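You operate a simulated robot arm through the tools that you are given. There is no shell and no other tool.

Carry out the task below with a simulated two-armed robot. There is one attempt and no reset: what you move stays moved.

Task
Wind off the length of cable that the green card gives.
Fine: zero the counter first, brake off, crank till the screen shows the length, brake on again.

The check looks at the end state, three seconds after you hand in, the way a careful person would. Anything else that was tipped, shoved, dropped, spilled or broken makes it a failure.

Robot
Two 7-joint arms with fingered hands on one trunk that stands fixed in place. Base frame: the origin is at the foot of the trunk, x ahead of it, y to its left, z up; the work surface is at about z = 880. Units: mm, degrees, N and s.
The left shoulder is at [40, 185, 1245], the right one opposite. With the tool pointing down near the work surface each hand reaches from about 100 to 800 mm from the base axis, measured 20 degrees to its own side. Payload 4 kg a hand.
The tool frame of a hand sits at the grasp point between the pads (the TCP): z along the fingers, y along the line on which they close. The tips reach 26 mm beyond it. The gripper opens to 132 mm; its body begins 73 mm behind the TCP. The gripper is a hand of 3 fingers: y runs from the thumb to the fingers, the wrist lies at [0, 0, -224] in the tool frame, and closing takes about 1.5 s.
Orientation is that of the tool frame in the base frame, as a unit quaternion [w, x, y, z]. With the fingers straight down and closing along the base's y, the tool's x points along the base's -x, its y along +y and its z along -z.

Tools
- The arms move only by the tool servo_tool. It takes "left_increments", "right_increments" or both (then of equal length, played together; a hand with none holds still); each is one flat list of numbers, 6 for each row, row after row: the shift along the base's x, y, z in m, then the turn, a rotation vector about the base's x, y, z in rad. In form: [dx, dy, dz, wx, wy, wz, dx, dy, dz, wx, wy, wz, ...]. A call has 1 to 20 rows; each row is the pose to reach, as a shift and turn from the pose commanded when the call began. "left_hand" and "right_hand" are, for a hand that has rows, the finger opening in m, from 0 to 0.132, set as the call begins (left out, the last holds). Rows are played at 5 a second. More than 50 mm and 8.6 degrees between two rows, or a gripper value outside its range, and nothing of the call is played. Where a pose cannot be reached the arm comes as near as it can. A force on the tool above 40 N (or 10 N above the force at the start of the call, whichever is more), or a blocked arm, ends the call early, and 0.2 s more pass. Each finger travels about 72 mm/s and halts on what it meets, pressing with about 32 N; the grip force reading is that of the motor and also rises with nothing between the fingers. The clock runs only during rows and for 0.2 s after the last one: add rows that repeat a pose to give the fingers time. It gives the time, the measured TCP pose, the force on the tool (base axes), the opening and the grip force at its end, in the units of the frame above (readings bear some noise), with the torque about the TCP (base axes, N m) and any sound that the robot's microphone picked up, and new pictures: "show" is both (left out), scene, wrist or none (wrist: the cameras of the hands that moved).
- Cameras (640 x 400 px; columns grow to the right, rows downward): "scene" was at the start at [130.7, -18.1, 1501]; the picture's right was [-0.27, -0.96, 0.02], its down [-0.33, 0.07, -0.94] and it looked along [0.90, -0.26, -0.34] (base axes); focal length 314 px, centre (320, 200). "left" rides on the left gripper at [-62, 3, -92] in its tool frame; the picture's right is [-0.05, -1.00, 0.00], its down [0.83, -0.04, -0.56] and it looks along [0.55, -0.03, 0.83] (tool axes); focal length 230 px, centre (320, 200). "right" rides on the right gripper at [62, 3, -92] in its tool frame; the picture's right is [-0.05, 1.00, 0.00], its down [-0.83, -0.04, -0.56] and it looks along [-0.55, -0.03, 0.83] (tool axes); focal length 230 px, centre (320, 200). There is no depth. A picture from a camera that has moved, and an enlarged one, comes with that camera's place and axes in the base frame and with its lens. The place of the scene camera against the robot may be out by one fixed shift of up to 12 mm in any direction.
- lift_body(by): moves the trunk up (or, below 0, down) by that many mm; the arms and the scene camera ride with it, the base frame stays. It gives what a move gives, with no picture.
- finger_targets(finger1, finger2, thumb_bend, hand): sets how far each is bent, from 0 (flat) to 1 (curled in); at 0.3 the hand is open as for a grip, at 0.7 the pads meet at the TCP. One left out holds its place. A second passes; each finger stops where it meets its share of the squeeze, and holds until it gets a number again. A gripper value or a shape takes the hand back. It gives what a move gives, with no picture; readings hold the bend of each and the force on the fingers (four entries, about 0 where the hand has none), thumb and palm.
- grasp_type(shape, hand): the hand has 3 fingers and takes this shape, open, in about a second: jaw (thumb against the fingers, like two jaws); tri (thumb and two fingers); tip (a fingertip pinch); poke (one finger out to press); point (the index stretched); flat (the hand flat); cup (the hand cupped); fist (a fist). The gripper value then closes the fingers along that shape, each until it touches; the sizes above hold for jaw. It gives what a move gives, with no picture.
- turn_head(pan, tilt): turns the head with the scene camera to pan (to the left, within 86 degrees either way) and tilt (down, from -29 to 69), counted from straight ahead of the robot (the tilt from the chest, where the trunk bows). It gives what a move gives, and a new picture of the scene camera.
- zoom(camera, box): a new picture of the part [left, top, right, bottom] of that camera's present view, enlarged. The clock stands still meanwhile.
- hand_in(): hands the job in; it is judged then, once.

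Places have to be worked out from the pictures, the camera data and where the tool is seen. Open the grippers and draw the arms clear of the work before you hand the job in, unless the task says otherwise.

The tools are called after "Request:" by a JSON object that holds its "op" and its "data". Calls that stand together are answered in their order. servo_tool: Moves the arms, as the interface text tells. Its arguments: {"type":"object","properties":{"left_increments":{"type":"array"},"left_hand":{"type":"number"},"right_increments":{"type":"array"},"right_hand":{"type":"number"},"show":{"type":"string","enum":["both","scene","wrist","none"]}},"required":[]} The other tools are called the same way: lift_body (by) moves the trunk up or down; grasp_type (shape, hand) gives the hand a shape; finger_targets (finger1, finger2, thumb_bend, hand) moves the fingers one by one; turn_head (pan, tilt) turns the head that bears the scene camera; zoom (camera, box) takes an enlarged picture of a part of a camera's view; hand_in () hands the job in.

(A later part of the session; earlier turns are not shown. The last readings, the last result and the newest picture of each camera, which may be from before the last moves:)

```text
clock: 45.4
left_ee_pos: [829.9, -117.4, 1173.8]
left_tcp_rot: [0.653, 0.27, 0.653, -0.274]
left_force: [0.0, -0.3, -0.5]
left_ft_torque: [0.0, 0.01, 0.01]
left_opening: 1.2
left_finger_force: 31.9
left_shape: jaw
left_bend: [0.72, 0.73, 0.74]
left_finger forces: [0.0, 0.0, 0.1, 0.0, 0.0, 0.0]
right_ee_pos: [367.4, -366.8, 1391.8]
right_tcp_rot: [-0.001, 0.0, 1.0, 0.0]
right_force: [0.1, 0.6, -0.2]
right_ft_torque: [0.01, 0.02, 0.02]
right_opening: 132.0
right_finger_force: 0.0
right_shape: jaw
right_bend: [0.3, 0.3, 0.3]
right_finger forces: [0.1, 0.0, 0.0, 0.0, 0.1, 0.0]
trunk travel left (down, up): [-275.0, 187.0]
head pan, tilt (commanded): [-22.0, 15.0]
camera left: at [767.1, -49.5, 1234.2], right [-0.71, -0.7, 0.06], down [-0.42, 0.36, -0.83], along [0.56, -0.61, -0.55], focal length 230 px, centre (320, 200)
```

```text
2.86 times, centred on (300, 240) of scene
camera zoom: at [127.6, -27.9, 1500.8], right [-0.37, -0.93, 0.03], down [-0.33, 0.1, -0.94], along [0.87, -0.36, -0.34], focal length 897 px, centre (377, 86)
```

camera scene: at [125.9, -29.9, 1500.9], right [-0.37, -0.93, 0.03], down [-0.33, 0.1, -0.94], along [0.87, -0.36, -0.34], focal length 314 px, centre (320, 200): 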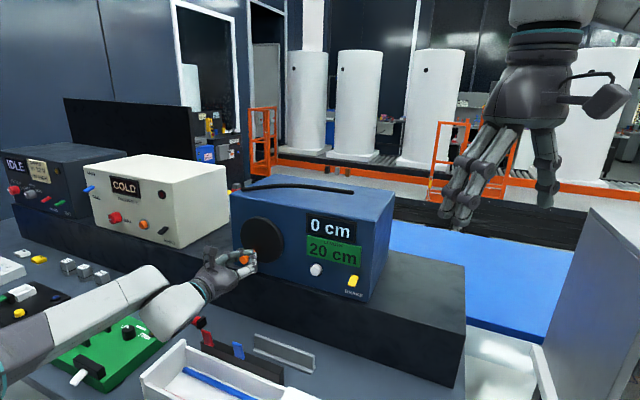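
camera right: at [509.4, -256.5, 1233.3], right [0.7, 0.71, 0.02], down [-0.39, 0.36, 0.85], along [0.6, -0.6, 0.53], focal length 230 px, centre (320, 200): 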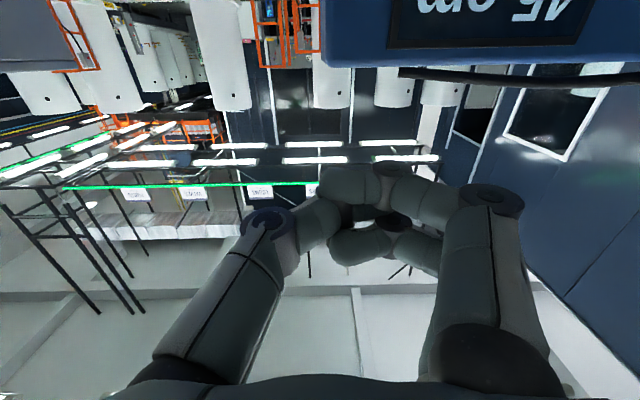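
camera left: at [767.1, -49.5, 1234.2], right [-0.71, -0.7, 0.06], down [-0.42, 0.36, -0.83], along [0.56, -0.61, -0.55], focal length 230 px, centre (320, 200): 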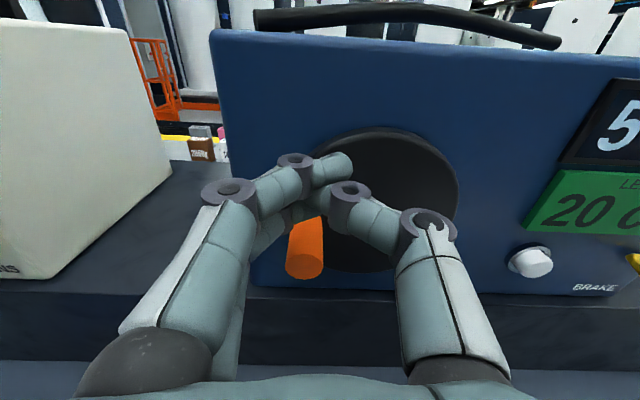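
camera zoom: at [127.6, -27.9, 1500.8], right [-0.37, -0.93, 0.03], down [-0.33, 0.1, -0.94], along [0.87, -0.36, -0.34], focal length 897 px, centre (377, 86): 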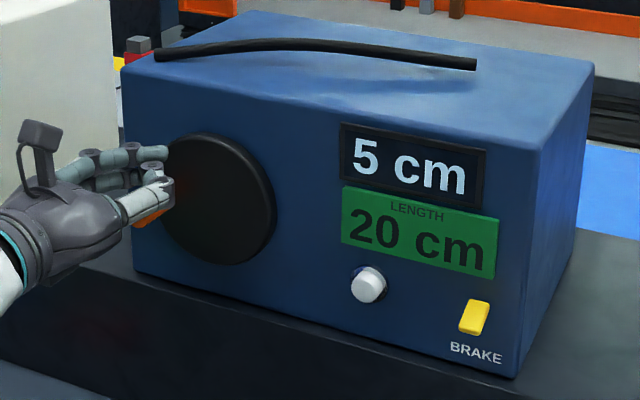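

The knob slipped out below the fingers near 85° of crank angle; the screen still reads 5 cm. I lift a little, back straight out, and switch to using the straight thumb as a pusher behind the knob instead.

Request:
{"op": "servo_tool", "data": {"left_increments": [0, 0, 0.006, 0, 0, 0, 0, 0, 0.012, 0, 0, 0, -0.0106, 0.0106, 0.012, 0, 0, 0, -0.0212, 0.0212, 0.012, 0, 0, 0, -0.0318, 0.0318, 0.012, 0, 0, 0, -0.0424, 0.0424, 0.012, 0, 0, 0, -0.053, 0.053, 0.012, 0, 0, 0], "show": "wrist"}}

Request:
{"op": "finger_targets", "data": {"hand": "left", "finger1": 1.0, "finger2": 1.0, "thumb_bend": 0.38}}

Request:
{"op": "zoom", "data": {"camera": "left", "box": [0, 0, 640, 400]}}

```text
clock: 47.0
left_ee_pos: [775.3, -64.7, 1185.6]
left_tcp_rot: [0.653, 0.272, 0.652, -0.274]
left_force: [-0.5, 0.5, -0.4]
left_ft_torque: [-0.03, -0.01, 0.02]
left_opening: 1.0
left_finger_force: 32.1
left_shape: jaw
left_bend: [0.72, 0.73, 0.74]
left_finger forces: [0.1, 0.1, 0.0, 0.1, 0.0, 0.0]
right_ee_pos: [367.9, -365.7, 1392.9]
right_tcp_rot: [0.0, 0.0, 1.0, 0.0]
right_force: [0.3, 0.2, -0.4]
right_ft_torque: [-0.04, -0.04, -0.01]
right_opening: 131.9
right_finger_force: 0.0
right_shape: jaw
right_bend: [0.3, 0.3, 0.3]
right_finger forces: [0.0, 0.0, 0.1, 0.0, 0.0, 0.1]
trunk travel left (down, up): [-275.0, 187.0]
head pan, tilt (commanded): [-22.0, 15.0]
camera left: at [713.2, 4.2, 1247.0], right [-0.71, -0.7, 0.06], down [-0.42, 0.36, -0.83], along [0.56, -0.61, -0.55], focal length 230 px, centre (320, 200)
```

left: 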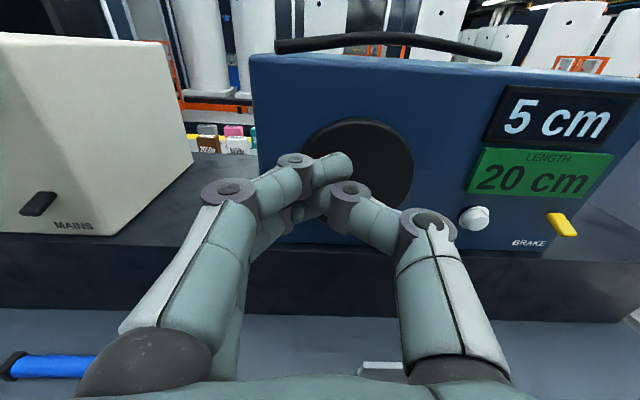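

```text
clock: 48.0
left_ee_pos: [775.6, -63.3, 1185.8]
left_tcp_rot: [0.652, 0.271, 0.652, -0.274]
left_force: [-0.6, -0.5, 0.2]
left_ft_torque: [0.0, -0.02, 0.01]
left_opening: 52.0
left_finger_force: 0.1
left_shape: fingers
left_bend: [1.0, 1.0, 0.38]
left_finger forces: [0.0, 0.0, 0.1, 0.0, 0.0, 0.0]
right_ee_pos: [368.0, -366.1, 1391.1]
right_tcp_rot: [0.0, 0.001, 1.0, 0.0]
right_force: [0.5, 0.7, -0.2]
right_ft_torque: [0.03, 0.02, -0.03]
right_opening: 132.0
right_finger_force: 0.1
right_shape: jaw
right_bend: [0.3, 0.3, 0.3]
right_finger forces: [0.0, 0.1, 0.1, 0.0, 0.0, 0.1]
trunk travel left (down, up): [-275.0, 187.0]
head pan, tilt (commanded): [-22.0, 15.0]
```

```text
1.00 times, centred on (320, 200) of left (not enlarged: the box is as wide or as high as the picture)
camera zoom: at [713.7, 3.8, 1246.3], right [-0.71, -0.7, 0.06], down [-0.42, 0.36, -0.83], along [0.56, -0.61, -0.55], focal length 230 px, centre (320, 200)
```

zoom: 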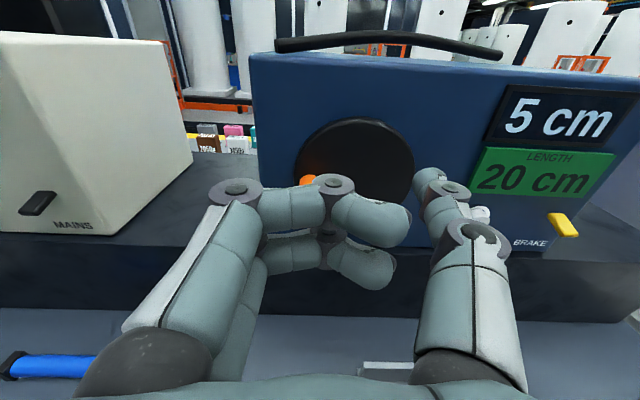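

From here both the screen and the knob (just visible on the left of the disc) can be seen. I bring the thumb to a point in front of and just below the knob on the left side of the disc.

Request:
{"op": "servo_tool", "data": {"left_increments": [0.0107, 0.0091, -0.014, 0, 0, 0, 0.0215, 0.0181, -0.028, 0, 0, 0, 0.0322, 0.0272, -0.042, 0, 0, 0, 0.043, 0.0362, -0.056, 0, 0, 0, 0.0537, 0.0453, -0.07, 0, 0, 0, 0.0537, 0.0453, -0.07, 0, 0, 0], "show": "wrist"}}

Request:
{"op": "zoom", "data": {"camera": "left", "box": [340, 60, 560, 220]}}

Request:
{"op": "zoom", "data": {"camera": "scene", "box": [180, 170, 380, 310]}}

```text
clock: 49.4
left_ee_pos: [829.1, -20.3, 1115.7]
left_tcp_rot: [0.653, 0.27, 0.653, -0.274]
left_force: [-0.3, 0.6, 0.7]
left_ft_torque: [-0.02, 0.0, -0.02]
left_opening: 51.9
left_finger_force: 0.0
left_shape: fingers
left_bend: [1.0, 1.0, 0.38]
left_finger forces: [0.0, 0.0, 0.0, 0.0, 0.1, 0.0]
right_ee_pos: [367.7, -364.8, 1391.5]
right_tcp_rot: [0.001, 0.001, 1.0, 0.001]
right_force: [-0.4, 0.0, 0.1]
right_ft_torque: [0.03, 0.0, 0.0]
right_opening: 132.1
right_finger_force: 0.1
right_shape: jaw
right_bend: [0.3, 0.3, 0.3]
right_finger forces: [0.1, 0.0, 0.0, 0.0, 0.0, 0.0]
trunk travel left (down, up): [-275.0, 187.0]
head pan, tilt (commanded): [-22.0, 15.0]
camera left: at [767.1, 48.9, 1175.9], right [-0.71, -0.7, 0.06], down [-0.42, 0.36, -0.83], along [0.56, -0.61, -0.55], focal length 230 px, centre (320, 200)
```

left: 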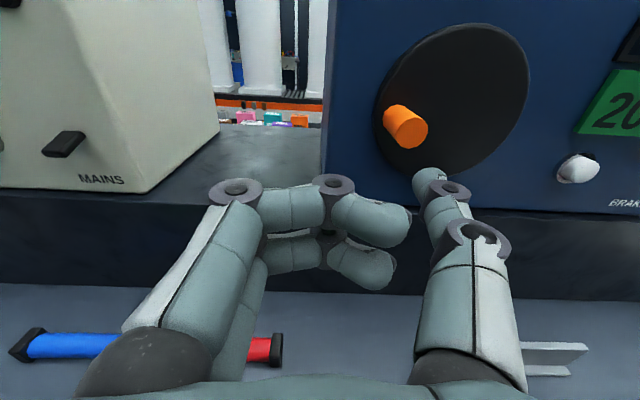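

```text
2.50 times, centred on (450, 140) of left
camera zoom: at [767.1, 48.9, 1175.9], right [-0.71, -0.7, 0.06], down [-0.42, 0.36, -0.83], along [0.56, -0.61, -0.55], focal length 575 px, centre (-5, 350)
```

zoom: 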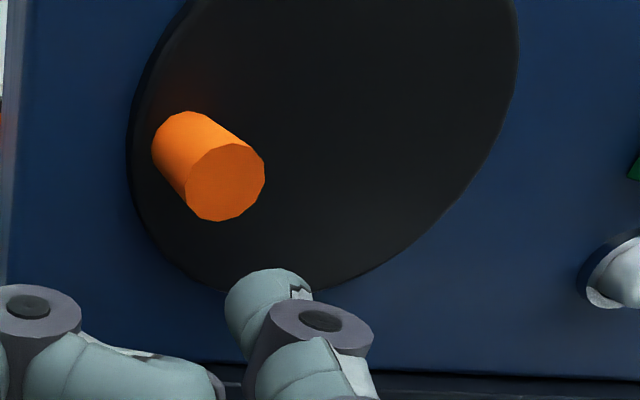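

```text
2.86 times, centred on (280, 240) of scene
camera zoom: at [127.1, -27.9, 1500.9], right [-0.37, -0.93, 0.03], down [-0.33, 0.1, -0.94], along [0.87, -0.36, -0.34], focal length 897 px, centre (434, 86)
```

zoom: 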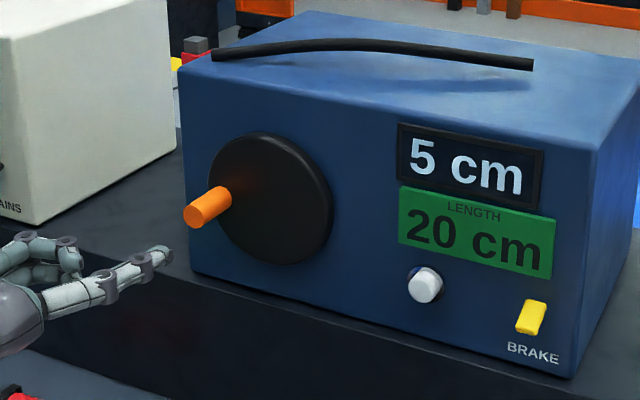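

The knob is at about 75° (s≈511, z≈1132), and the thumb tip is just below right of it. I drop the thumb a little for clearance and slide it in beneath the knob.

Request:
{"op": "servo_tool", "data": {"left_increments": [-0.0024, -0.0024, -0.007, 0, 0, 0, 0.007, -0.0118, -0.007, 0, 0, 0, 0.0165, -0.0213, -0.007, 0, 0, 0, 0.0259, -0.0308, -0.007, 0, 0, 0, 0.0354, -0.0403, -0.007, 0, 0, 0, 0.045, -0.0498, -0.007, 0, 0, 0, 0.045, -0.0498, -0.007, 0, 0, 0], "show": "wrist"}}

Request:
{"op": "zoom", "data": {"camera": "left", "box": [340, 60, 560, 220]}}

Request:
{"op": "zoom", "data": {"camera": "scene", "box": [180, 170, 380, 310]}}

```text
clock: 51.0
left_ee_pos: [875.0, -68.9, 1109.1]
left_tcp_rot: [0.653, 0.27, 0.653, -0.274]
left_force: [-0.4, 0.8, -0.2]
left_ft_torque: [0.0, 0.01, 0.0]
left_opening: 52.1
left_finger_force: 0.1
left_shape: fingers
left_bend: [1.0, 1.0, 0.38]
left_finger forces: [0.0, 0.1, 0.1, 0.0, 0.0, 0.0]
right_ee_pos: [367.9, -365.8, 1391.2]
right_tcp_rot: [0.001, 0.001, 1.0, 0.0]
right_force: [-0.3, 0.6, -0.3]
right_ft_torque: [-0.04, 0.01, 0.0]
right_opening: 131.8
right_finger_force: 0.0
right_shape: jaw
right_bend: [0.3, 0.3, 0.3]
right_finger forces: [0.1, 0.0, 0.1, 0.0, 0.0, 0.0]
trunk travel left (down, up): [-275.0, 187.0]
head pan, tilt (commanded): [-22.0, 15.0]
camera left: at [813.2, -0.4, 1168.7], right [-0.71, -0.7, 0.06], down [-0.42, 0.36, -0.83], along [0.56, -0.61, -0.55], focal length 230 px, centre (320, 200)
```

left: 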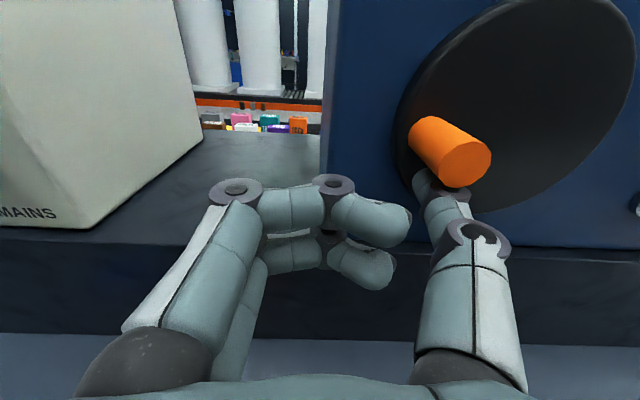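

```text
2.50 times, centred on (450, 140) of left
camera zoom: at [813.2, -0.4, 1168.7], right [-0.71, -0.7, 0.06], down [-0.42, 0.36, -0.83], along [0.56, -0.61, -0.55], focal length 575 px, centre (-5, 350)
```

zoom: 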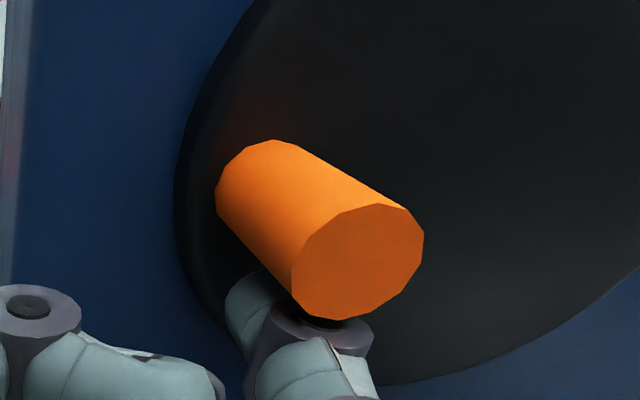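

```text
2.86 times, centred on (280, 240) of scene
camera zoom: at [127.3, -27.2, 1500.9], right [-0.37, -0.93, 0.03], down [-0.33, 0.1, -0.94], along [0.87, -0.36, -0.34], focal length 897 px, centre (434, 86)
```

zoom: 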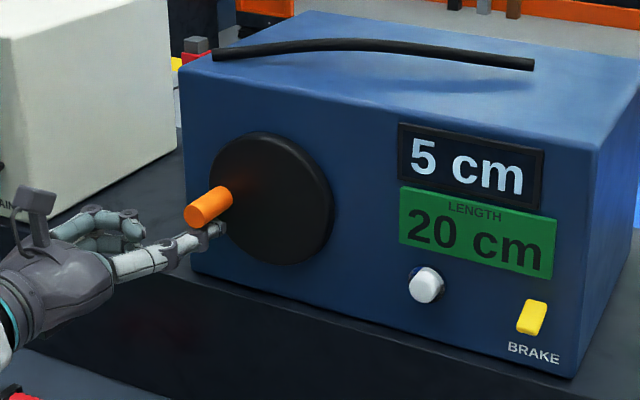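

The thumb lies under the knob with a small gap. I push it along the arc so the knob should reach roughly 105°.

Request:
{"op": "servo_tool", "data": {"left_increments": [0.0019, 0.0019, 0.0052, 0, 0, 0, 0.004, 0.004, 0.0096, 0, 0, 0, 0.0058, 0.0058, 0.0143, 0, 0, 0, 0.0072, 0.0072, 0.0193, 0, 0, 0, 0.0083, 0.0083, 0.0244, 0, 0, 0, 0.0089, 0.0089, 0.0297, 0, 0, 0], "show": "wrist"}}

Request:
{"op": "zoom", "data": {"camera": "scene", "box": [180, 170, 380, 310]}}

```text
clock: 52.4
left_ee_pos: [883.8, -59.2, 1137.9]
left_tcp_rot: [0.653, 0.27, 0.653, -0.274]
left_force: [-1.0, 0.1, -0.5]
left_ft_torque: [0.06, -0.05, -0.01]
left_opening: 52.0
left_finger_force: 0.7
left_shape: fingers
left_bend: [1.0, 1.0, 0.38]
left_finger forces: [0.0, 0.0, 0.2, 0.0, 0.9, 0.0]
right_ee_pos: [368.1, -365.3, 1390.4]
right_tcp_rot: [0.0, 0.001, 1.0, 0.0]
right_force: [-0.2, -0.2, 0.1]
right_ft_torque: [0.01, -0.03, 0.02]
right_opening: 131.8
right_finger_force: 0.1
right_shape: jaw
right_bend: [0.3, 0.3, 0.3]
right_finger forces: [0.0, 0.0, 0.0, 0.0, 0.1, 0.1]
trunk travel left (down, up): [-275.0, 187.0]
head pan, tilt (commanded): [-22.0, 15.0]
camera left: at [822.0, 8.3, 1198.9], right [-0.71, -0.7, 0.06], down [-0.42, 0.36, -0.83], along [0.56, -0.61, -0.55], focal length 230 px, centre (320, 200)
```

left: 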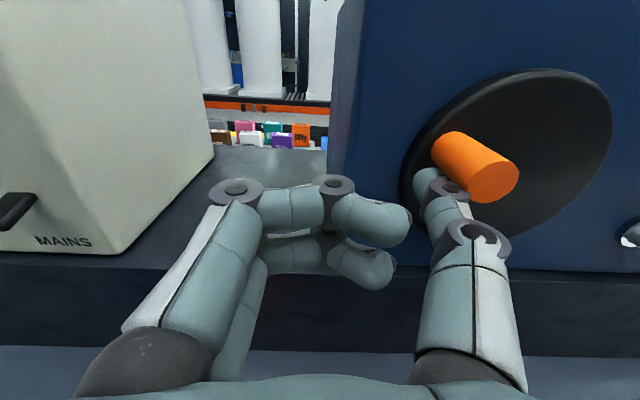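

```text
2.86 times, centred on (280, 240) of scene
camera zoom: at [127.5, -28.0, 1500.8], right [-0.37, -0.93, 0.03], down [-0.33, 0.1, -0.94], along [0.87, -0.36, -0.34], focal length 897 px, centre (434, 86)
```

zoom: 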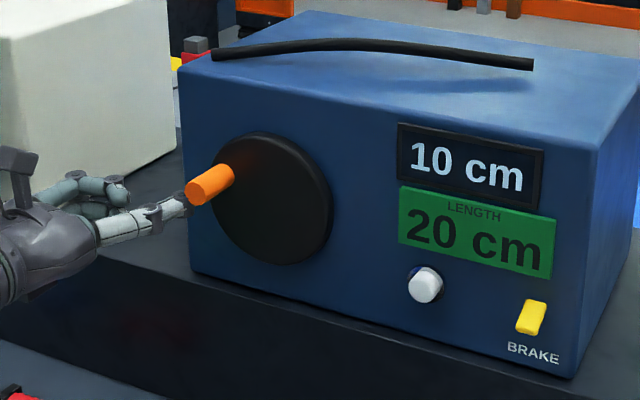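

The screen shows 10 cm with the knob at about 101°, and pushing takes only about 1 N. I keep pushing along the arc to about 125°.

Request:
{"op": "servo_tool", "data": {"left_increments": [0.0003, 0.0003, 0.0044, 0, 0, 0, 0.0002, 0.0002, 0.0098, 0, 0, 0, -0.0003, -0.0003, 0.0151, 0, 0, 0, -0.0011, -0.0011, 0.0203, 0, 0, 0, -0.0011, -0.0011, 0.0203, 0, 0, 0], "show": "wrist"}}

Request:
{"op": "zoom", "data": {"camera": "scene", "box": [180, 170, 380, 310]}}

```text
clock: 53.6
left_ee_pos: [882.9, -60.9, 1159.4]
left_tcp_rot: [0.653, 0.27, 0.653, -0.274]
left_force: [0.3, 1.2, -0.3]
left_ft_torque: [-0.02, -0.03, -0.03]
left_opening: 51.5
left_finger_force: 0.5
left_shape: fingers
left_bend: [1.0, 1.0, 0.38]
left_finger forces: [0.0, 0.0, 0.1, 0.0, 1.1, 0.1]
right_ee_pos: [369.5, -366.9, 1391.3]
right_tcp_rot: [0.0, 0.001, 1.0, -0.001]
right_force: [0.6, -0.4, 0.6]
right_ft_torque: [-0.01, -0.01, 0.02]
right_opening: 131.9
right_finger_force: 0.1
right_shape: jaw
right_bend: [0.3, 0.3, 0.3]
right_finger forces: [0.0, 0.0, 0.1, 0.0, 0.0, 0.1]
trunk travel left (down, up): [-275.0, 187.0]
head pan, tilt (commanded): [-22.0, 15.0]
camera left: at [821.0, 7.6, 1218.9], right [-0.71, -0.7, 0.06], down [-0.42, 0.36, -0.83], along [0.56, -0.61, -0.55], focal length 230 px, centre (320, 200)
```

left: 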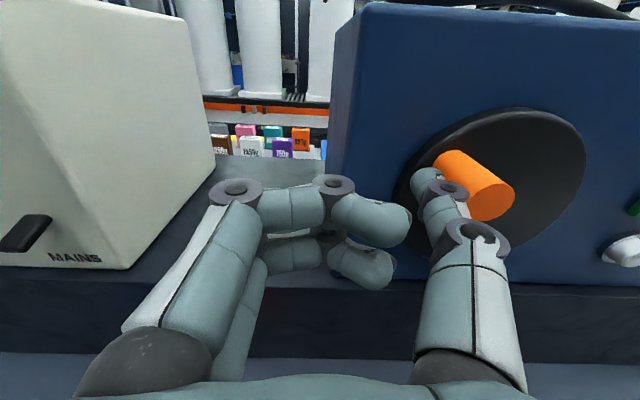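

```text
2.86 times, centred on (280, 240) of scene
camera zoom: at [127.6, -27.8, 1500.8], right [-0.37, -0.93, 0.03], down [-0.33, 0.1, -0.94], along [0.87, -0.36, -0.34], focal length 897 px, centre (434, 86)
```

zoom: 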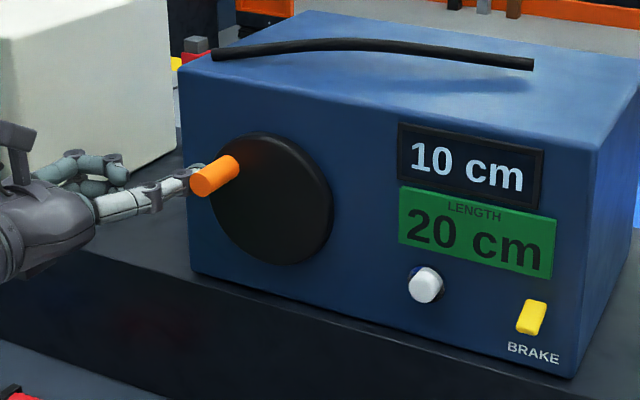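

Still 10 cm at about 116°, the thumb now behind-left of the knob. I go on along the arc toward about 140°, curving inward to keep the thumb behind the knob.

Request:
{"op": "servo_tool", "data": {"left_increments": [-0.0025, -0.0025, 0.0043, 0, 0, 0, -0.004, -0.004, 0.0089, 0, 0, 0, -0.0059, -0.0059, 0.0133, 0, 0, 0, -0.0081, -0.0081, 0.0174, 0, 0, 0, -0.0081, -0.0081, 0.0174, 0, 0, 0], "show": "wrist"}}

Request:
{"op": "zoom", "data": {"camera": "scene", "box": [180, 170, 380, 310]}}

```text
clock: 54.8
left_ee_pos: [875.4, -70.2, 1176.6]
left_tcp_rot: [0.653, 0.27, 0.653, -0.274]
left_force: [0.1, 0.6, 0.3]
left_ft_torque: [-0.05, 0.05, 0.03]
left_opening: 51.6
left_finger_force: 0.5
left_shape: fingers
left_bend: [1.0, 1.0, 0.38]
left_finger forces: [0.1, 0.1, 0.0, 0.1, 1.0, 0.1]
right_ee_pos: [367.6, -365.9, 1392.0]
right_tcp_rot: [0.0, 0.002, 1.0, 0.0]
right_force: [0.1, -0.4, 0.2]
right_ft_torque: [-0.01, -0.02, -0.01]
right_opening: 132.0
right_finger_force: 0.0
right_shape: jaw
right_bend: [0.3, 0.3, 0.3]
right_finger forces: [0.0, 0.0, 0.0, 0.0, 0.1, 0.0]
trunk travel left (down, up): [-275.0, 187.0]
head pan, tilt (commanded): [-22.0, 15.0]
camera left: at [812.6, -0.9, 1236.7], right [-0.71, -0.7, 0.06], down [-0.42, 0.36, -0.83], along [0.56, -0.61, -0.55], focal length 230 px, centre (320, 200)
```

left: 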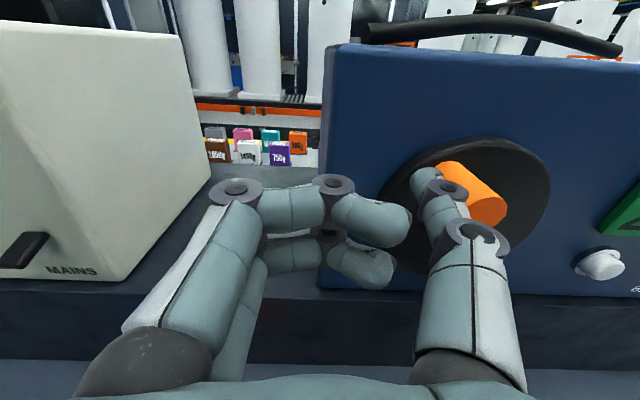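

```text
2.86 times, centred on (280, 240) of scene
camera zoom: at [127.5, -27.8, 1500.8], right [-0.37, -0.93, 0.03], down [-0.33, 0.1, -0.94], along [0.87, -0.36, -0.34], focal length 897 px, centre (434, 86)
```

zoom: 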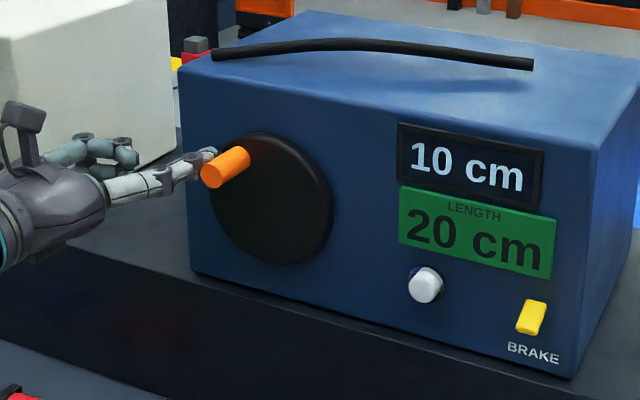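

Still 10 cm at about 141°, so it is likely 60° per 5 cm (switching at 30°, 90°, 150°, 210°...), which puts 20 cm in the middle around 240°. I continue over the top toward about 165°.

Request:
{"op": "servo_tool", "data": {"left_increments": [-0.0035, -0.0035, 0.0029, 0, 0, 0, -0.0064, -0.0064, 0.0063, 0, 0, 0, -0.0095, -0.0095, 0.0092, 0, 0, 0, -0.0129, -0.0129, 0.0116, 0, 0, 0, -0.0129, -0.0129, 0.0116, 0, 0, 0], "show": "wrist"}}

Request:
{"op": "zoom", "data": {"camera": "scene", "box": [180, 170, 380, 310]}}

```text
clock: 56.0
left_ee_pos: [862.4, -81.5, 1186.4]
left_tcp_rot: [0.653, 0.27, 0.653, -0.274]
left_force: [0.2, 0.0, -1.0]
left_ft_torque: [0.01, 0.02, 0.03]
left_opening: 51.6
left_finger_force: 0.4
left_shape: fingers
left_bend: [1.0, 1.0, 0.39]
left_finger forces: [0.0, 0.1, 0.0, 0.0, 0.9, 0.0]
right_ee_pos: [366.6, -365.7, 1391.2]
right_tcp_rot: [0.0, 0.001, 1.0, 0.0]
right_force: [0.3, 0.5, -0.1]
right_ft_torque: [-0.02, 0.03, 0.05]
right_opening: 131.7
right_finger_force: 0.1
right_shape: jaw
right_bend: [0.3, 0.3, 0.3]
right_finger forces: [0.1, 0.1, 0.0, 0.0, 0.0, 0.1]
trunk travel left (down, up): [-275.0, 187.0]
head pan, tilt (commanded): [-22.0, 15.0]
camera left: at [799.7, -14.0, 1247.9], right [-0.71, -0.7, 0.06], down [-0.42, 0.36, -0.83], along [0.56, -0.61, -0.55], focal length 230 px, centre (320, 200)
```

left: 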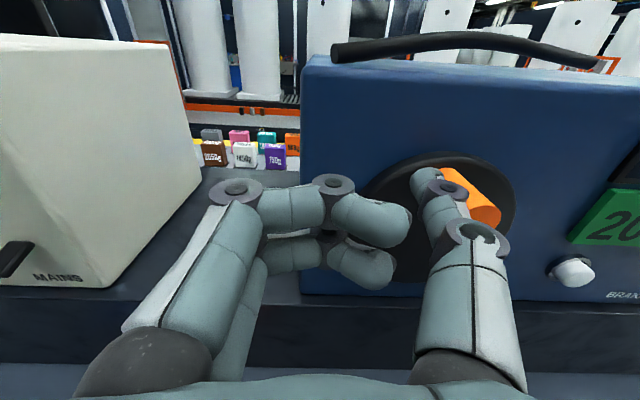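

```text
2.86 times, centred on (280, 240) of scene
camera zoom: at [127.5, -27.9, 1500.8], right [-0.37, -0.93, 0.03], down [-0.33, 0.1, -0.94], along [0.87, -0.36, -0.34], focal length 897 px, centre (434, 86)
```

zoom: 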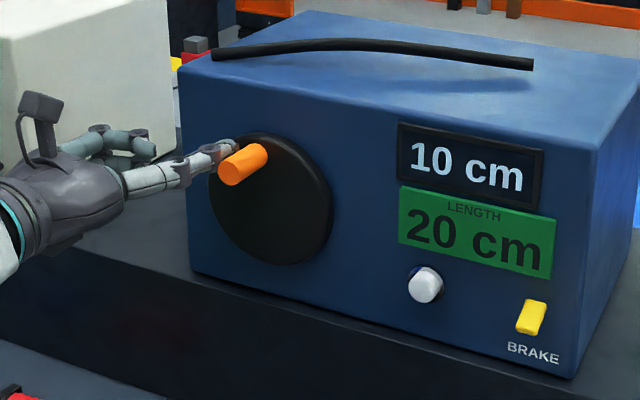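

Still 10 cm with the knob near the top (about 160–165°). I continue in smaller steps across the top, watching for the change to 15.

Request:
{"op": "servo_tool", "data": {"left_increments": [-0.0023, -0.0023, 0.0013, 0, 0, 0, -0.0059, -0.0059, 0.0029, 0, 0, 0, -0.0096, -0.0096, 0.0039, 0, 0, 0, -0.0096, -0.0096, 0.0039, 0, 0, 0], "show": "wrist"}}

Request:
{"op": "zoom", "data": {"camera": "scene", "box": [180, 170, 380, 310]}}

```text
clock: 57.0
left_ee_pos: [852.0, -90.8, 1191.8]
left_tcp_rot: [0.653, 0.27, 0.653, -0.274]
left_force: [1.0, 1.7, 0.3]
left_ft_torque: [0.02, 0.02, 0.0]
left_opening: 51.6
left_finger_force: 0.7
left_shape: fingers
left_bend: [1.0, 1.0, 0.38]
left_finger forces: [0.0, 0.1, 0.0, 0.0, 0.7, 0.0]
right_ee_pos: [368.0, -365.0, 1392.2]
right_tcp_rot: [0.001, 0.001, 1.0, 0.0]
right_force: [-0.4, 0.0, -0.4]
right_ft_torque: [0.0, 0.01, 0.03]
right_opening: 131.9
right_finger_force: 0.2
right_shape: jaw
right_bend: [0.3, 0.3, 0.3]
right_finger forces: [0.0, 0.0, 0.0, 0.1, 0.0, 0.1]
trunk travel left (down, up): [-275.0, 187.0]
head pan, tilt (commanded): [-22.0, 15.0]
camera left: at [790.0, -23.5, 1252.2], right [-0.71, -0.7, 0.06], down [-0.42, 0.36, -0.83], along [0.56, -0.61, -0.55], focal length 230 px, centre (320, 200)
```

left: 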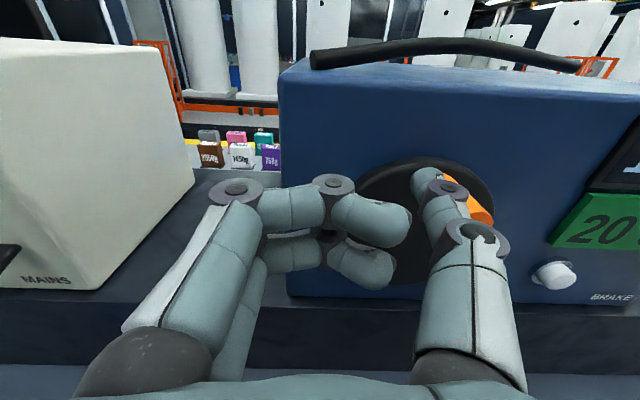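

```text
2.86 times, centred on (280, 240) of scene
camera zoom: at [127.5, -27.9, 1500.8], right [-0.37, -0.93, 0.03], down [-0.33, 0.1, -0.94], along [0.87, -0.36, -0.34], focal length 897 px, centre (434, 86)
```

zoom: 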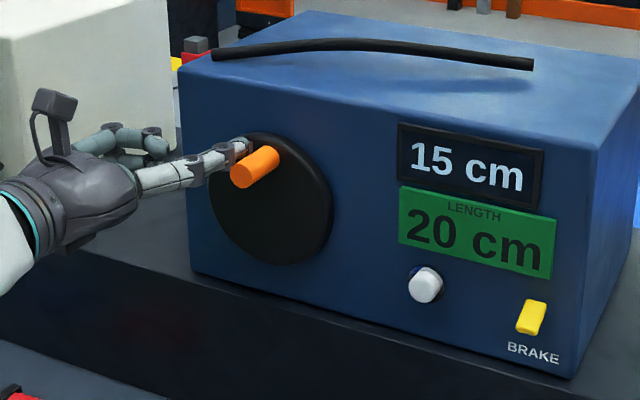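

The screen changed to 15 cm. I zoom in closely to measure the knob's angle at this switch-over.

Request:
{"op": "zoom", "data": {"camera": "scene", "box": [230, 200, 310, 260]}}

Request:
{"op": "zoom", "data": {"camera": "left", "box": [350, 130, 530, 240]}}

Request:
{"op": "zoom", "data": {"camera": "right", "box": [220, 200, 440, 400]}}

```text
6.67 times, centred on (270, 230) of scene
camera zoom: at [127.5, -27.9, 1500.8], right [-0.37, -0.93, 0.03], down [-0.33, 0.1, -0.94], along [0.87, -0.36, -0.34], focal length 2093 px, centre (653, 0)
```

zoom: 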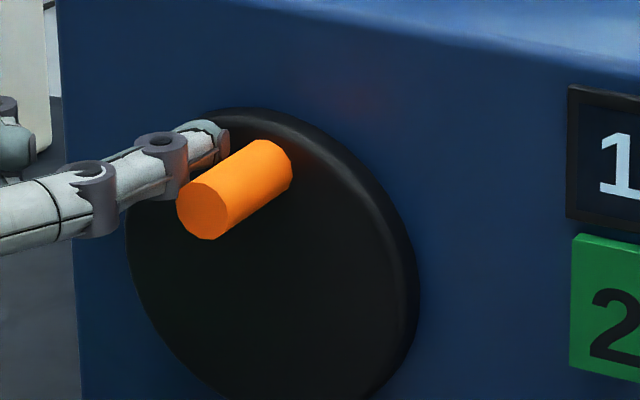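

```text
3.56 times, centred on (440, 185) of left
camera zoom: at [790.0, -23.5, 1252.2], right [-0.71, -0.7, 0.06], down [-0.42, 0.36, -0.83], along [0.56, -0.61, -0.55], focal length 818 px, centre (-107, 253)
```

zoom: 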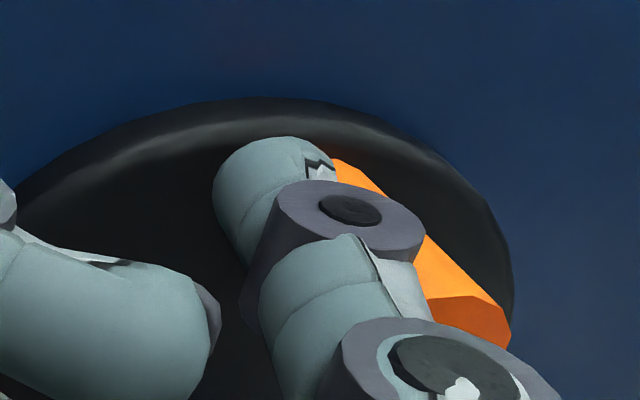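

```text
2.00 times, centred on (330, 300) of right
camera zoom: at [306.4, -364.1, 1483.6], right [0.05, 1.0, 0.0], down [0.83, -0.04, 0.56], along [0.55, -0.03, -0.83], focal length 460 px, centre (300, 0)
```

zoom: 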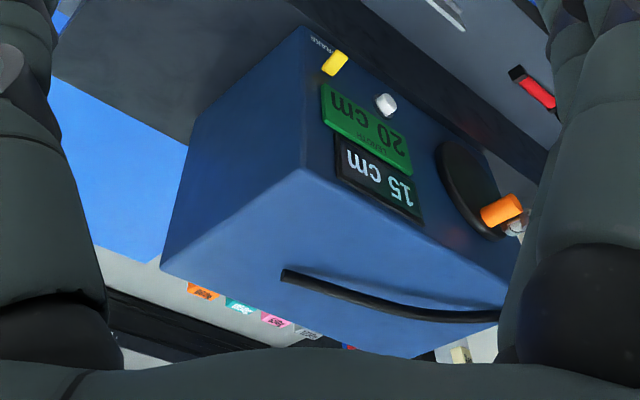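

The knob is now essentially at the top of the disc (≈178°), with the thumb at its upper left. I keep pushing right over the top, toward about 205°.

Request:
{"op": "servo_tool", "data": {"left_increments": [-0.0037, -0.0037, 0.0001, 0, 0, 0, -0.0075, -0.0075, 0.0009, 0, 0, 0, -0.0113, -0.0113, 0.0012, 0, 0, 0, -0.0151, -0.0151, 0.0009, 0, 0, 0, -0.019, -0.019, 0.0001, 0, 0, 0, -0.019, -0.019, 0.0001, 0, 0, 0], "show": "none"}}

Request:
{"op": "zoom", "data": {"camera": "scene", "box": [220, 190, 380, 290]}}

```text
clock: 58.4
left_ee_pos: [832.7, -111.1, 1191.1]
left_tcp_rot: [0.653, 0.269, 0.653, -0.273]
left_force: [0.2, 0.4, 0.4]
left_ft_torque: [-0.02, 0.07, 0.03]
left_opening: 51.7
left_finger_force: 0.1
left_shape: fingers
left_bend: [1.0, 1.0, 0.38]
left_finger forces: [0.0, 0.0, 0.0, 0.0, 1.0, 0.1]
right_ee_pos: [368.0, -365.1, 1390.1]
right_tcp_rot: [-0.001, 0.001, 1.0, 0.0]
right_force: [0.4, 0.4, 0.0]
right_ft_torque: [0.01, 0.02, -0.01]
right_opening: 132.1
right_finger_force: 0.0
right_shape: jaw
right_bend: [0.3, 0.3, 0.3]
right_finger forces: [0.1, 0.0, 0.0, 0.0, 0.0, 0.1]
trunk travel left (down, up): [-275.0, 187.0]
head pan, tilt (commanded): [-22.0, 15.0]
```

```text
4.00 times, centred on (300, 240) of scene
camera zoom: at [127.4, -27.9, 1500.8], right [-0.37, -0.93, 0.03], down [-0.33, 0.1, -0.94], along [0.87, -0.36, -0.34], focal length 1256 px, centre (400, 40)
```

zoom: 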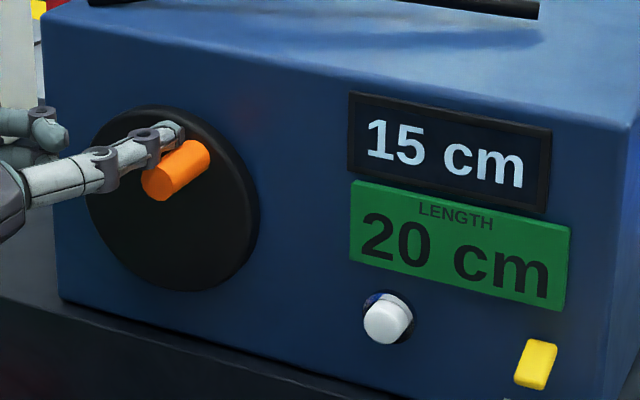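

15 cm with the knob at about 212°. I continue pushing right and down, toward about 240°.

Request:
{"op": "servo_tool", "data": {"left_increments": [-0.0033, -0.0033, -0.0033, 0, 0, 0, -0.0067, -0.0067, -0.0052, 0, 0, 0, -0.01, -0.01, -0.0076, 0, 0, 0, -0.0132, -0.0132, -0.0104, 0, 0, 0, -0.016, -0.016, -0.0137, 0, 0, 0, -0.016, -0.016, -0.0137, 0, 0, 0], "show": "none"}}

Request:
{"op": "zoom", "data": {"camera": "scene", "box": [220, 190, 380, 290]}}

```text
clock: 59.8
left_ee_pos: [817.8, -126.8, 1176.3]
left_tcp_rot: [0.653, 0.27, 0.653, -0.275]
left_force: [0.0, 0.2, -0.4]
left_ft_torque: [-0.03, -0.01, -0.01]
left_opening: 52.0
left_finger_force: 0.6
left_shape: fingers
left_bend: [1.0, 1.0, 0.38]
left_finger forces: [0.0, 0.0, 0.0, 0.0, 0.4, 0.1]
right_ee_pos: [369.2, -366.4, 1391.1]
right_tcp_rot: [0.0, 0.002, 1.0, 0.0]
right_force: [-0.7, -0.2, 0.6]
right_ft_torque: [0.02, -0.03, -0.01]
right_opening: 132.0
right_finger_force: 0.0
right_shape: jaw
right_bend: [0.3, 0.3, 0.3]
right_finger forces: [0.1, 0.0, 0.0, 0.0, 0.0, 0.0]
trunk travel left (down, up): [-275.0, 187.0]
head pan, tilt (commanded): [-22.0, 15.0]
```

```text
4.00 times, centred on (300, 240) of scene
camera zoom: at [127.4, -27.9, 1500.8], right [-0.37, -0.93, 0.03], down [-0.33, 0.1, -0.94], along [0.87, -0.36, -0.34], focal length 1256 px, centre (400, 40)
```

zoom: 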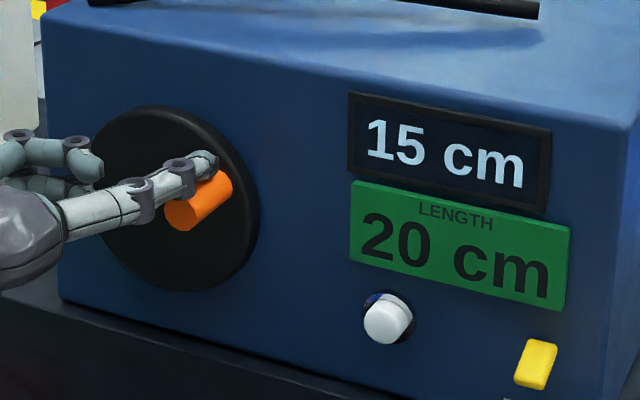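

Still 15 cm at about 245°. I proceed in small steps now, about 12°.

Request:
{"op": "servo_tool", "data": {"left_increments": [-0.0013, -0.0013, -0.0018, 0, 0, 0, -0.0026, -0.0026, -0.0037, 0, 0, 0, -0.0038, -0.0038, -0.0057, 0, 0, 0, -0.005, -0.005, -0.0078, 0, 0, 0, -0.005, -0.005, -0.0078, 0, 0, 0], "show": "none"}}

Request:
{"op": "zoom", "data": {"camera": "scene", "box": [220, 190, 380, 290]}}

```text
clock: 61.0
left_ee_pos: [811.7, -131.7, 1170.8]
left_tcp_rot: [0.652, 0.272, 0.652, -0.273]
left_force: [-0.3, 0.6, 0.4]
left_ft_torque: [0.0, 0.06, 0.01]
left_opening: 51.9
left_finger_force: 0.3
left_shape: fingers
left_bend: [1.0, 1.0, 0.38]
left_finger forces: [0.1, 0.0, 0.1, 0.0, 0.4, 0.1]
right_ee_pos: [367.5, -366.1, 1390.8]
right_tcp_rot: [-0.001, 0.001, 1.0, 0.0]
right_force: [0.9, -0.7, -0.1]
right_ft_torque: [-0.01, 0.01, 0.02]
right_opening: 132.0
right_finger_force: 0.1
right_shape: jaw
right_bend: [0.3, 0.3, 0.3]
right_finger forces: [0.0, 0.1, 0.1, 0.1, 0.0, 0.0]
trunk travel left (down, up): [-275.0, 187.0]
head pan, tilt (commanded): [-22.0, 15.0]
```

```text
4.00 times, centred on (300, 240) of scene
camera zoom: at [127.3, -28.0, 1500.8], right [-0.37, -0.93, 0.03], down [-0.33, 0.1, -0.94], along [0.87, -0.36, -0.34], focal length 1256 px, centre (400, 40)
```

zoom: 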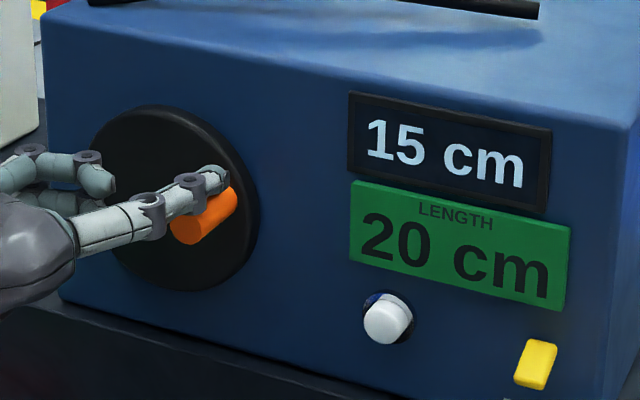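

Still 15 cm at roughly 257–260°, the thumb now directly above the knob. I press down another 6 mm (about 7–8°).

Request:
{"op": "servo_tool", "data": {"left_increments": [-0.0003, -0.0003, -0.002, 0, 0, 0, -0.0005, -0.0005, -0.004, 0, 0, 0, -0.0007, -0.0007, -0.006, 0, 0, 0, -0.0007, -0.0007, -0.006, 0, 0, 0], "show": "none"}}

Request:
{"op": "zoom", "data": {"camera": "scene", "box": [220, 190, 380, 290]}}

```text
clock: 62.0
left_ee_pos: [811.3, -132.9, 1163.7]
left_tcp_rot: [0.652, 0.271, 0.652, -0.275]
left_force: [-1.1, -0.5, 1.7]
left_ft_torque: [-0.09, 0.07, -0.02]
left_opening: 52.3
left_finger_force: 0.6
left_shape: fingers
left_bend: [1.0, 1.0, 0.38]
left_finger forces: [0.1, 0.1, 0.1, 0.1, 1.2, 0.0]
right_ee_pos: [367.6, -365.9, 1392.0]
right_tcp_rot: [0.0, 0.001, 1.0, 0.0]
right_force: [-1.7, 0.4, -0.6]
right_ft_torque: [-0.01, -0.03, -0.01]
right_opening: 131.8
right_finger_force: 0.0
right_shape: jaw
right_bend: [0.3, 0.3, 0.3]
right_finger forces: [0.0, 0.1, 0.0, 0.1, 0.1, 0.0]
trunk travel left (down, up): [-275.0, 187.0]
head pan, tilt (commanded): [-22.0, 15.0]
```

```text
4.00 times, centred on (300, 240) of scene
camera zoom: at [127.1, -28.1, 1500.9], right [-0.37, -0.93, 0.03], down [-0.33, 0.1, -0.94], along [0.87, -0.36, -0.34], focal length 1256 px, centre (400, 40)
```

zoom: 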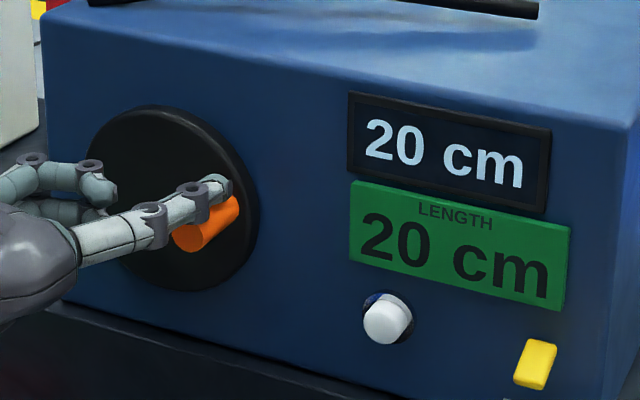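

The screen now reads 20 cm, with the knob near 265–270°. Before settling on the final crank position I back the thumb off and look straight at the disc to measure the angle properly.

Request:
{"op": "servo_tool", "data": {"left_increments": [0.0007, 0.0007, 0.006, 0, 0, 0, -0.0106, 0.0106, 0.008, 0, 0, 0, -0.0212, 0.0212, 0.008, 0, 0, 0, -0.0318, 0.0318, 0.008, 0, 0, 0, -0.0424, 0.0424, 0.008, 0, 0, 0, -0.0566, 0.0566, 0.008, 0, 0, 0], "show": "both"}}

Request:
{"op": "zoom", "data": {"camera": "left", "box": [240, 80, 500, 240]}}

Request:
{"op": "zoom", "data": {"camera": "scene", "box": [220, 190, 380, 290]}}

```text
clock: 63.4
left_ee_pos: [755.2, -74.6, 1174.1]
left_tcp_rot: [0.653, 0.27, 0.652, -0.274]
left_force: [0.6, 0.6, -1.0]
left_ft_torque: [0.05, -0.03, -0.01]
left_opening: 52.2
left_finger_force: 0.2
left_shape: fingers
left_bend: [1.0, 1.0, 0.38]
left_finger forces: [0.1, 0.1, 0.0, 0.0, 0.0, 0.0]
right_ee_pos: [367.6, -365.0, 1391.2]
right_tcp_rot: [0.0, 0.001, 1.0, 0.0]
right_force: [0.1, -0.6, -0.5]
right_ft_torque: [-0.02, -0.03, -0.02]
right_opening: 131.9
right_finger_force: 0.2
right_shape: jaw
right_bend: [0.3, 0.3, 0.3]
right_finger forces: [0.0, 0.0, 0.0, 0.1, 0.1, 0.0]
trunk travel left (down, up): [-275.0, 187.0]
head pan, tilt (commanded): [-22.0, 15.0]
camera scene: at [127.1, -26.9, 1500.9], right [-0.37, -0.93, 0.03], down [-0.33, 0.1, -0.94], along [0.87, -0.36, -0.34], focal length 314 px, centre (320, 200)
camera left: at [692.5, -6.5, 1233.0], right [-0.71, -0.7, 0.06], down [-0.42, 0.36, -0.83], along [0.56, -0.61, -0.55], focal length 230 px, centre (320, 200)
```

scene: 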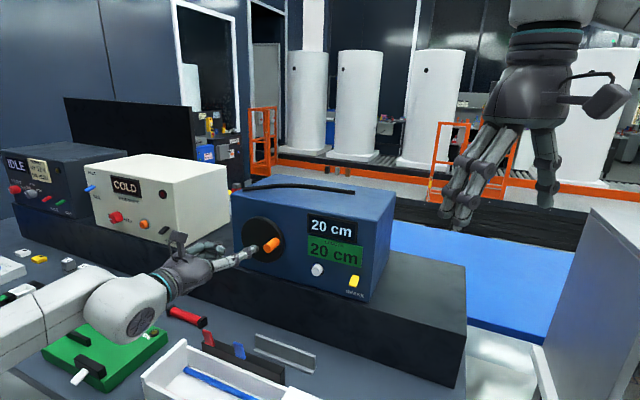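
left: 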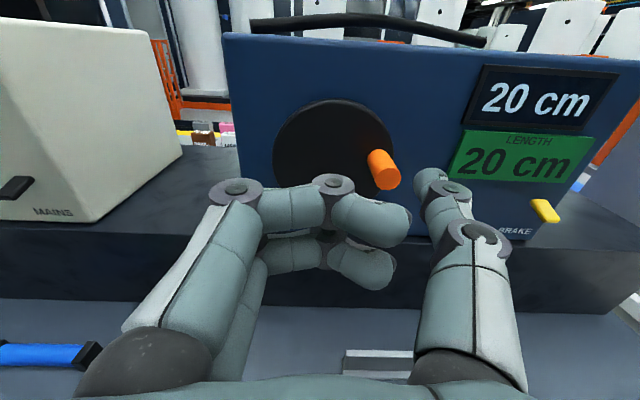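

```text
2.46 times, centred on (370, 160) of left
camera zoom: at [692.5, -6.5, 1233.0], right [-0.71, -0.7, 0.06], down [-0.42, 0.36, -0.83], along [0.56, -0.61, -0.55], focal length 566 px, centre (197, 298)
```

zoom: 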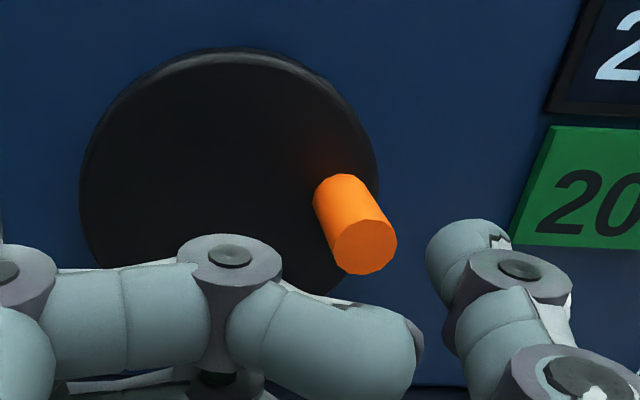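

```text
4.00 times, centred on (300, 240) of scene
camera zoom: at [127.1, -26.9, 1500.9], right [-0.37, -0.93, 0.03], down [-0.33, 0.1, -0.94], along [0.87, -0.36, -0.34], focal length 1256 px, centre (400, 40)
```

zoom: 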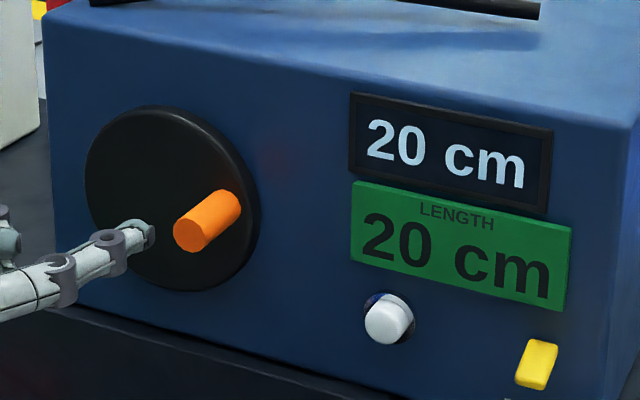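

Fitting all the knob positions, the switch-overs lie near 34°, 107°, 178° and 258°, so the counter rounds to 5 cm at roughly 72–75° per 5 cm. True 20 cm is then near 288°, about 24° past the present ~264°. I go back in above the knob and push it down about 10 mm more first.

Request:
{"op": "servo_tool", "data": {"left_increments": [0.0142, -0.0142, 0, 0, 0, 0, 0.0283, -0.0283, 0, 0, 0, 0, 0.0425, -0.0425, 0, 0, 0, 0, 0.0566, -0.0566, 0, 0, 0, 0, 0.0566, -0.0566, -0.005, 0, 0, 0, 0.0566, -0.0566, -0.009, 0, 0, 0, 0.0566, -0.0566, -0.012, 0, 0, 0, 0.0568, -0.0564, -0.015, 0, 0, 0, 0.057, -0.0562, -0.018, 0, 0, 0, 0.057, -0.0562, -0.018, 0, 0, 0], "show": "none"}}

Request:
{"op": "zoom", "data": {"camera": "scene", "box": [220, 190, 380, 290]}}

```text
clock: 65.6
left_ee_pos: [811.9, -131.7, 1153.2]
left_tcp_rot: [0.653, 0.271, 0.653, -0.273]
left_force: [0.4, -0.6, 0.3]
left_ft_torque: [-0.03, 0.02, 0.02]
left_opening: 52.2
left_finger_force: 0.4
left_shape: fingers
left_bend: [1.0, 1.0, 0.38]
left_finger forces: [0.0, 0.0, 0.0, 0.0, 0.7, 0.0]
right_ee_pos: [368.4, -366.6, 1390.9]
right_tcp_rot: [0.001, 0.001, 1.0, 0.0]
right_force: [0.8, 0.1, -0.3]
right_ft_torque: [0.02, 0.01, -0.01]
right_opening: 132.2
right_finger_force: 0.0
right_shape: jaw
right_bend: [0.3, 0.3, 0.3]
right_finger forces: [0.0, 0.0, 0.0, 0.0, 0.1, 0.0]
trunk travel left (down, up): [-275.0, 187.0]
head pan, tilt (commanded): [-22.0, 15.0]
```

```text
4.00 times, centred on (300, 240) of scene
camera zoom: at [127.1, -28.0, 1500.8], right [-0.37, -0.93, 0.03], down [-0.33, 0.1, -0.94], along [0.87, -0.36, -0.34], focal length 1256 px, centre (400, 40)
```

zoom: 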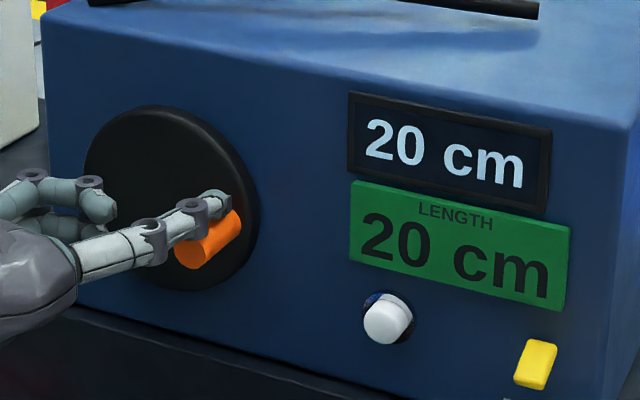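

Still 20 cm, the knob about 10 mm lower (~276°). I press down another 9 mm to bring it close to 288°.

Request:
{"op": "servo_tool", "data": {"left_increments": [0.0002, 0.0002, -0.003, 0, 0, 0, 0.0005, 0.0005, -0.006, 0, 0, 0, 0.0008, 0.0008, -0.009, 0, 0, 0, 0.0008, 0.0008, -0.009, 0, 0, 0], "show": "none"}}

Request:
{"op": "zoom", "data": {"camera": "scene", "box": [220, 190, 380, 290]}}

```text
clock: 66.6
left_ee_pos: [813.4, -132.0, 1145.1]
left_tcp_rot: [0.653, 0.271, 0.652, -0.274]
left_force: [-0.9, 0.2, 1.8]
left_ft_torque: [-0.02, 0.07, 0.04]
left_opening: 52.1
left_finger_force: 0.2
left_shape: fingers
left_bend: [1.0, 1.0, 0.38]
left_finger forces: [0.0, 0.1, 0.1, 0.0, 0.7, 0.0]
right_ee_pos: [367.4, -366.3, 1391.3]
right_tcp_rot: [0.0, 0.001, 1.0, -0.001]
right_force: [0.1, 1.2, 0.7]
right_ft_torque: [0.0, 0.0, -0.01]
right_opening: 132.1
right_finger_force: 0.0
right_shape: jaw
right_bend: [0.3, 0.3, 0.3]
right_finger forces: [0.0, 0.1, 0.1, 0.0, 0.0, 0.1]
trunk travel left (down, up): [-275.0, 187.0]
head pan, tilt (commanded): [-22.0, 15.0]
```

```text
4.00 times, centred on (300, 240) of scene
camera zoom: at [127.1, -28.0, 1500.8], right [-0.37, -0.93, 0.03], down [-0.33, 0.1, -0.94], along [0.87, -0.36, -0.34], focal length 1256 px, centre (400, 40)
```

zoom: 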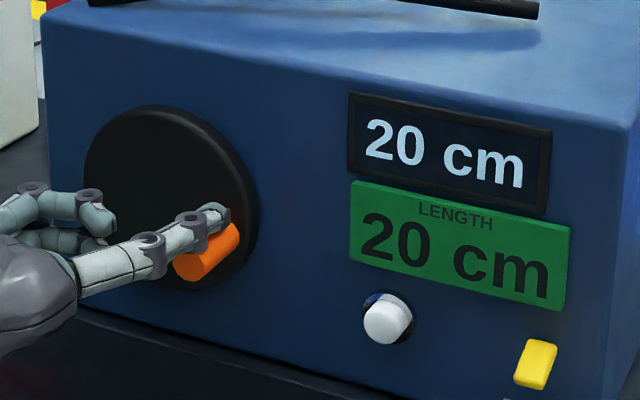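

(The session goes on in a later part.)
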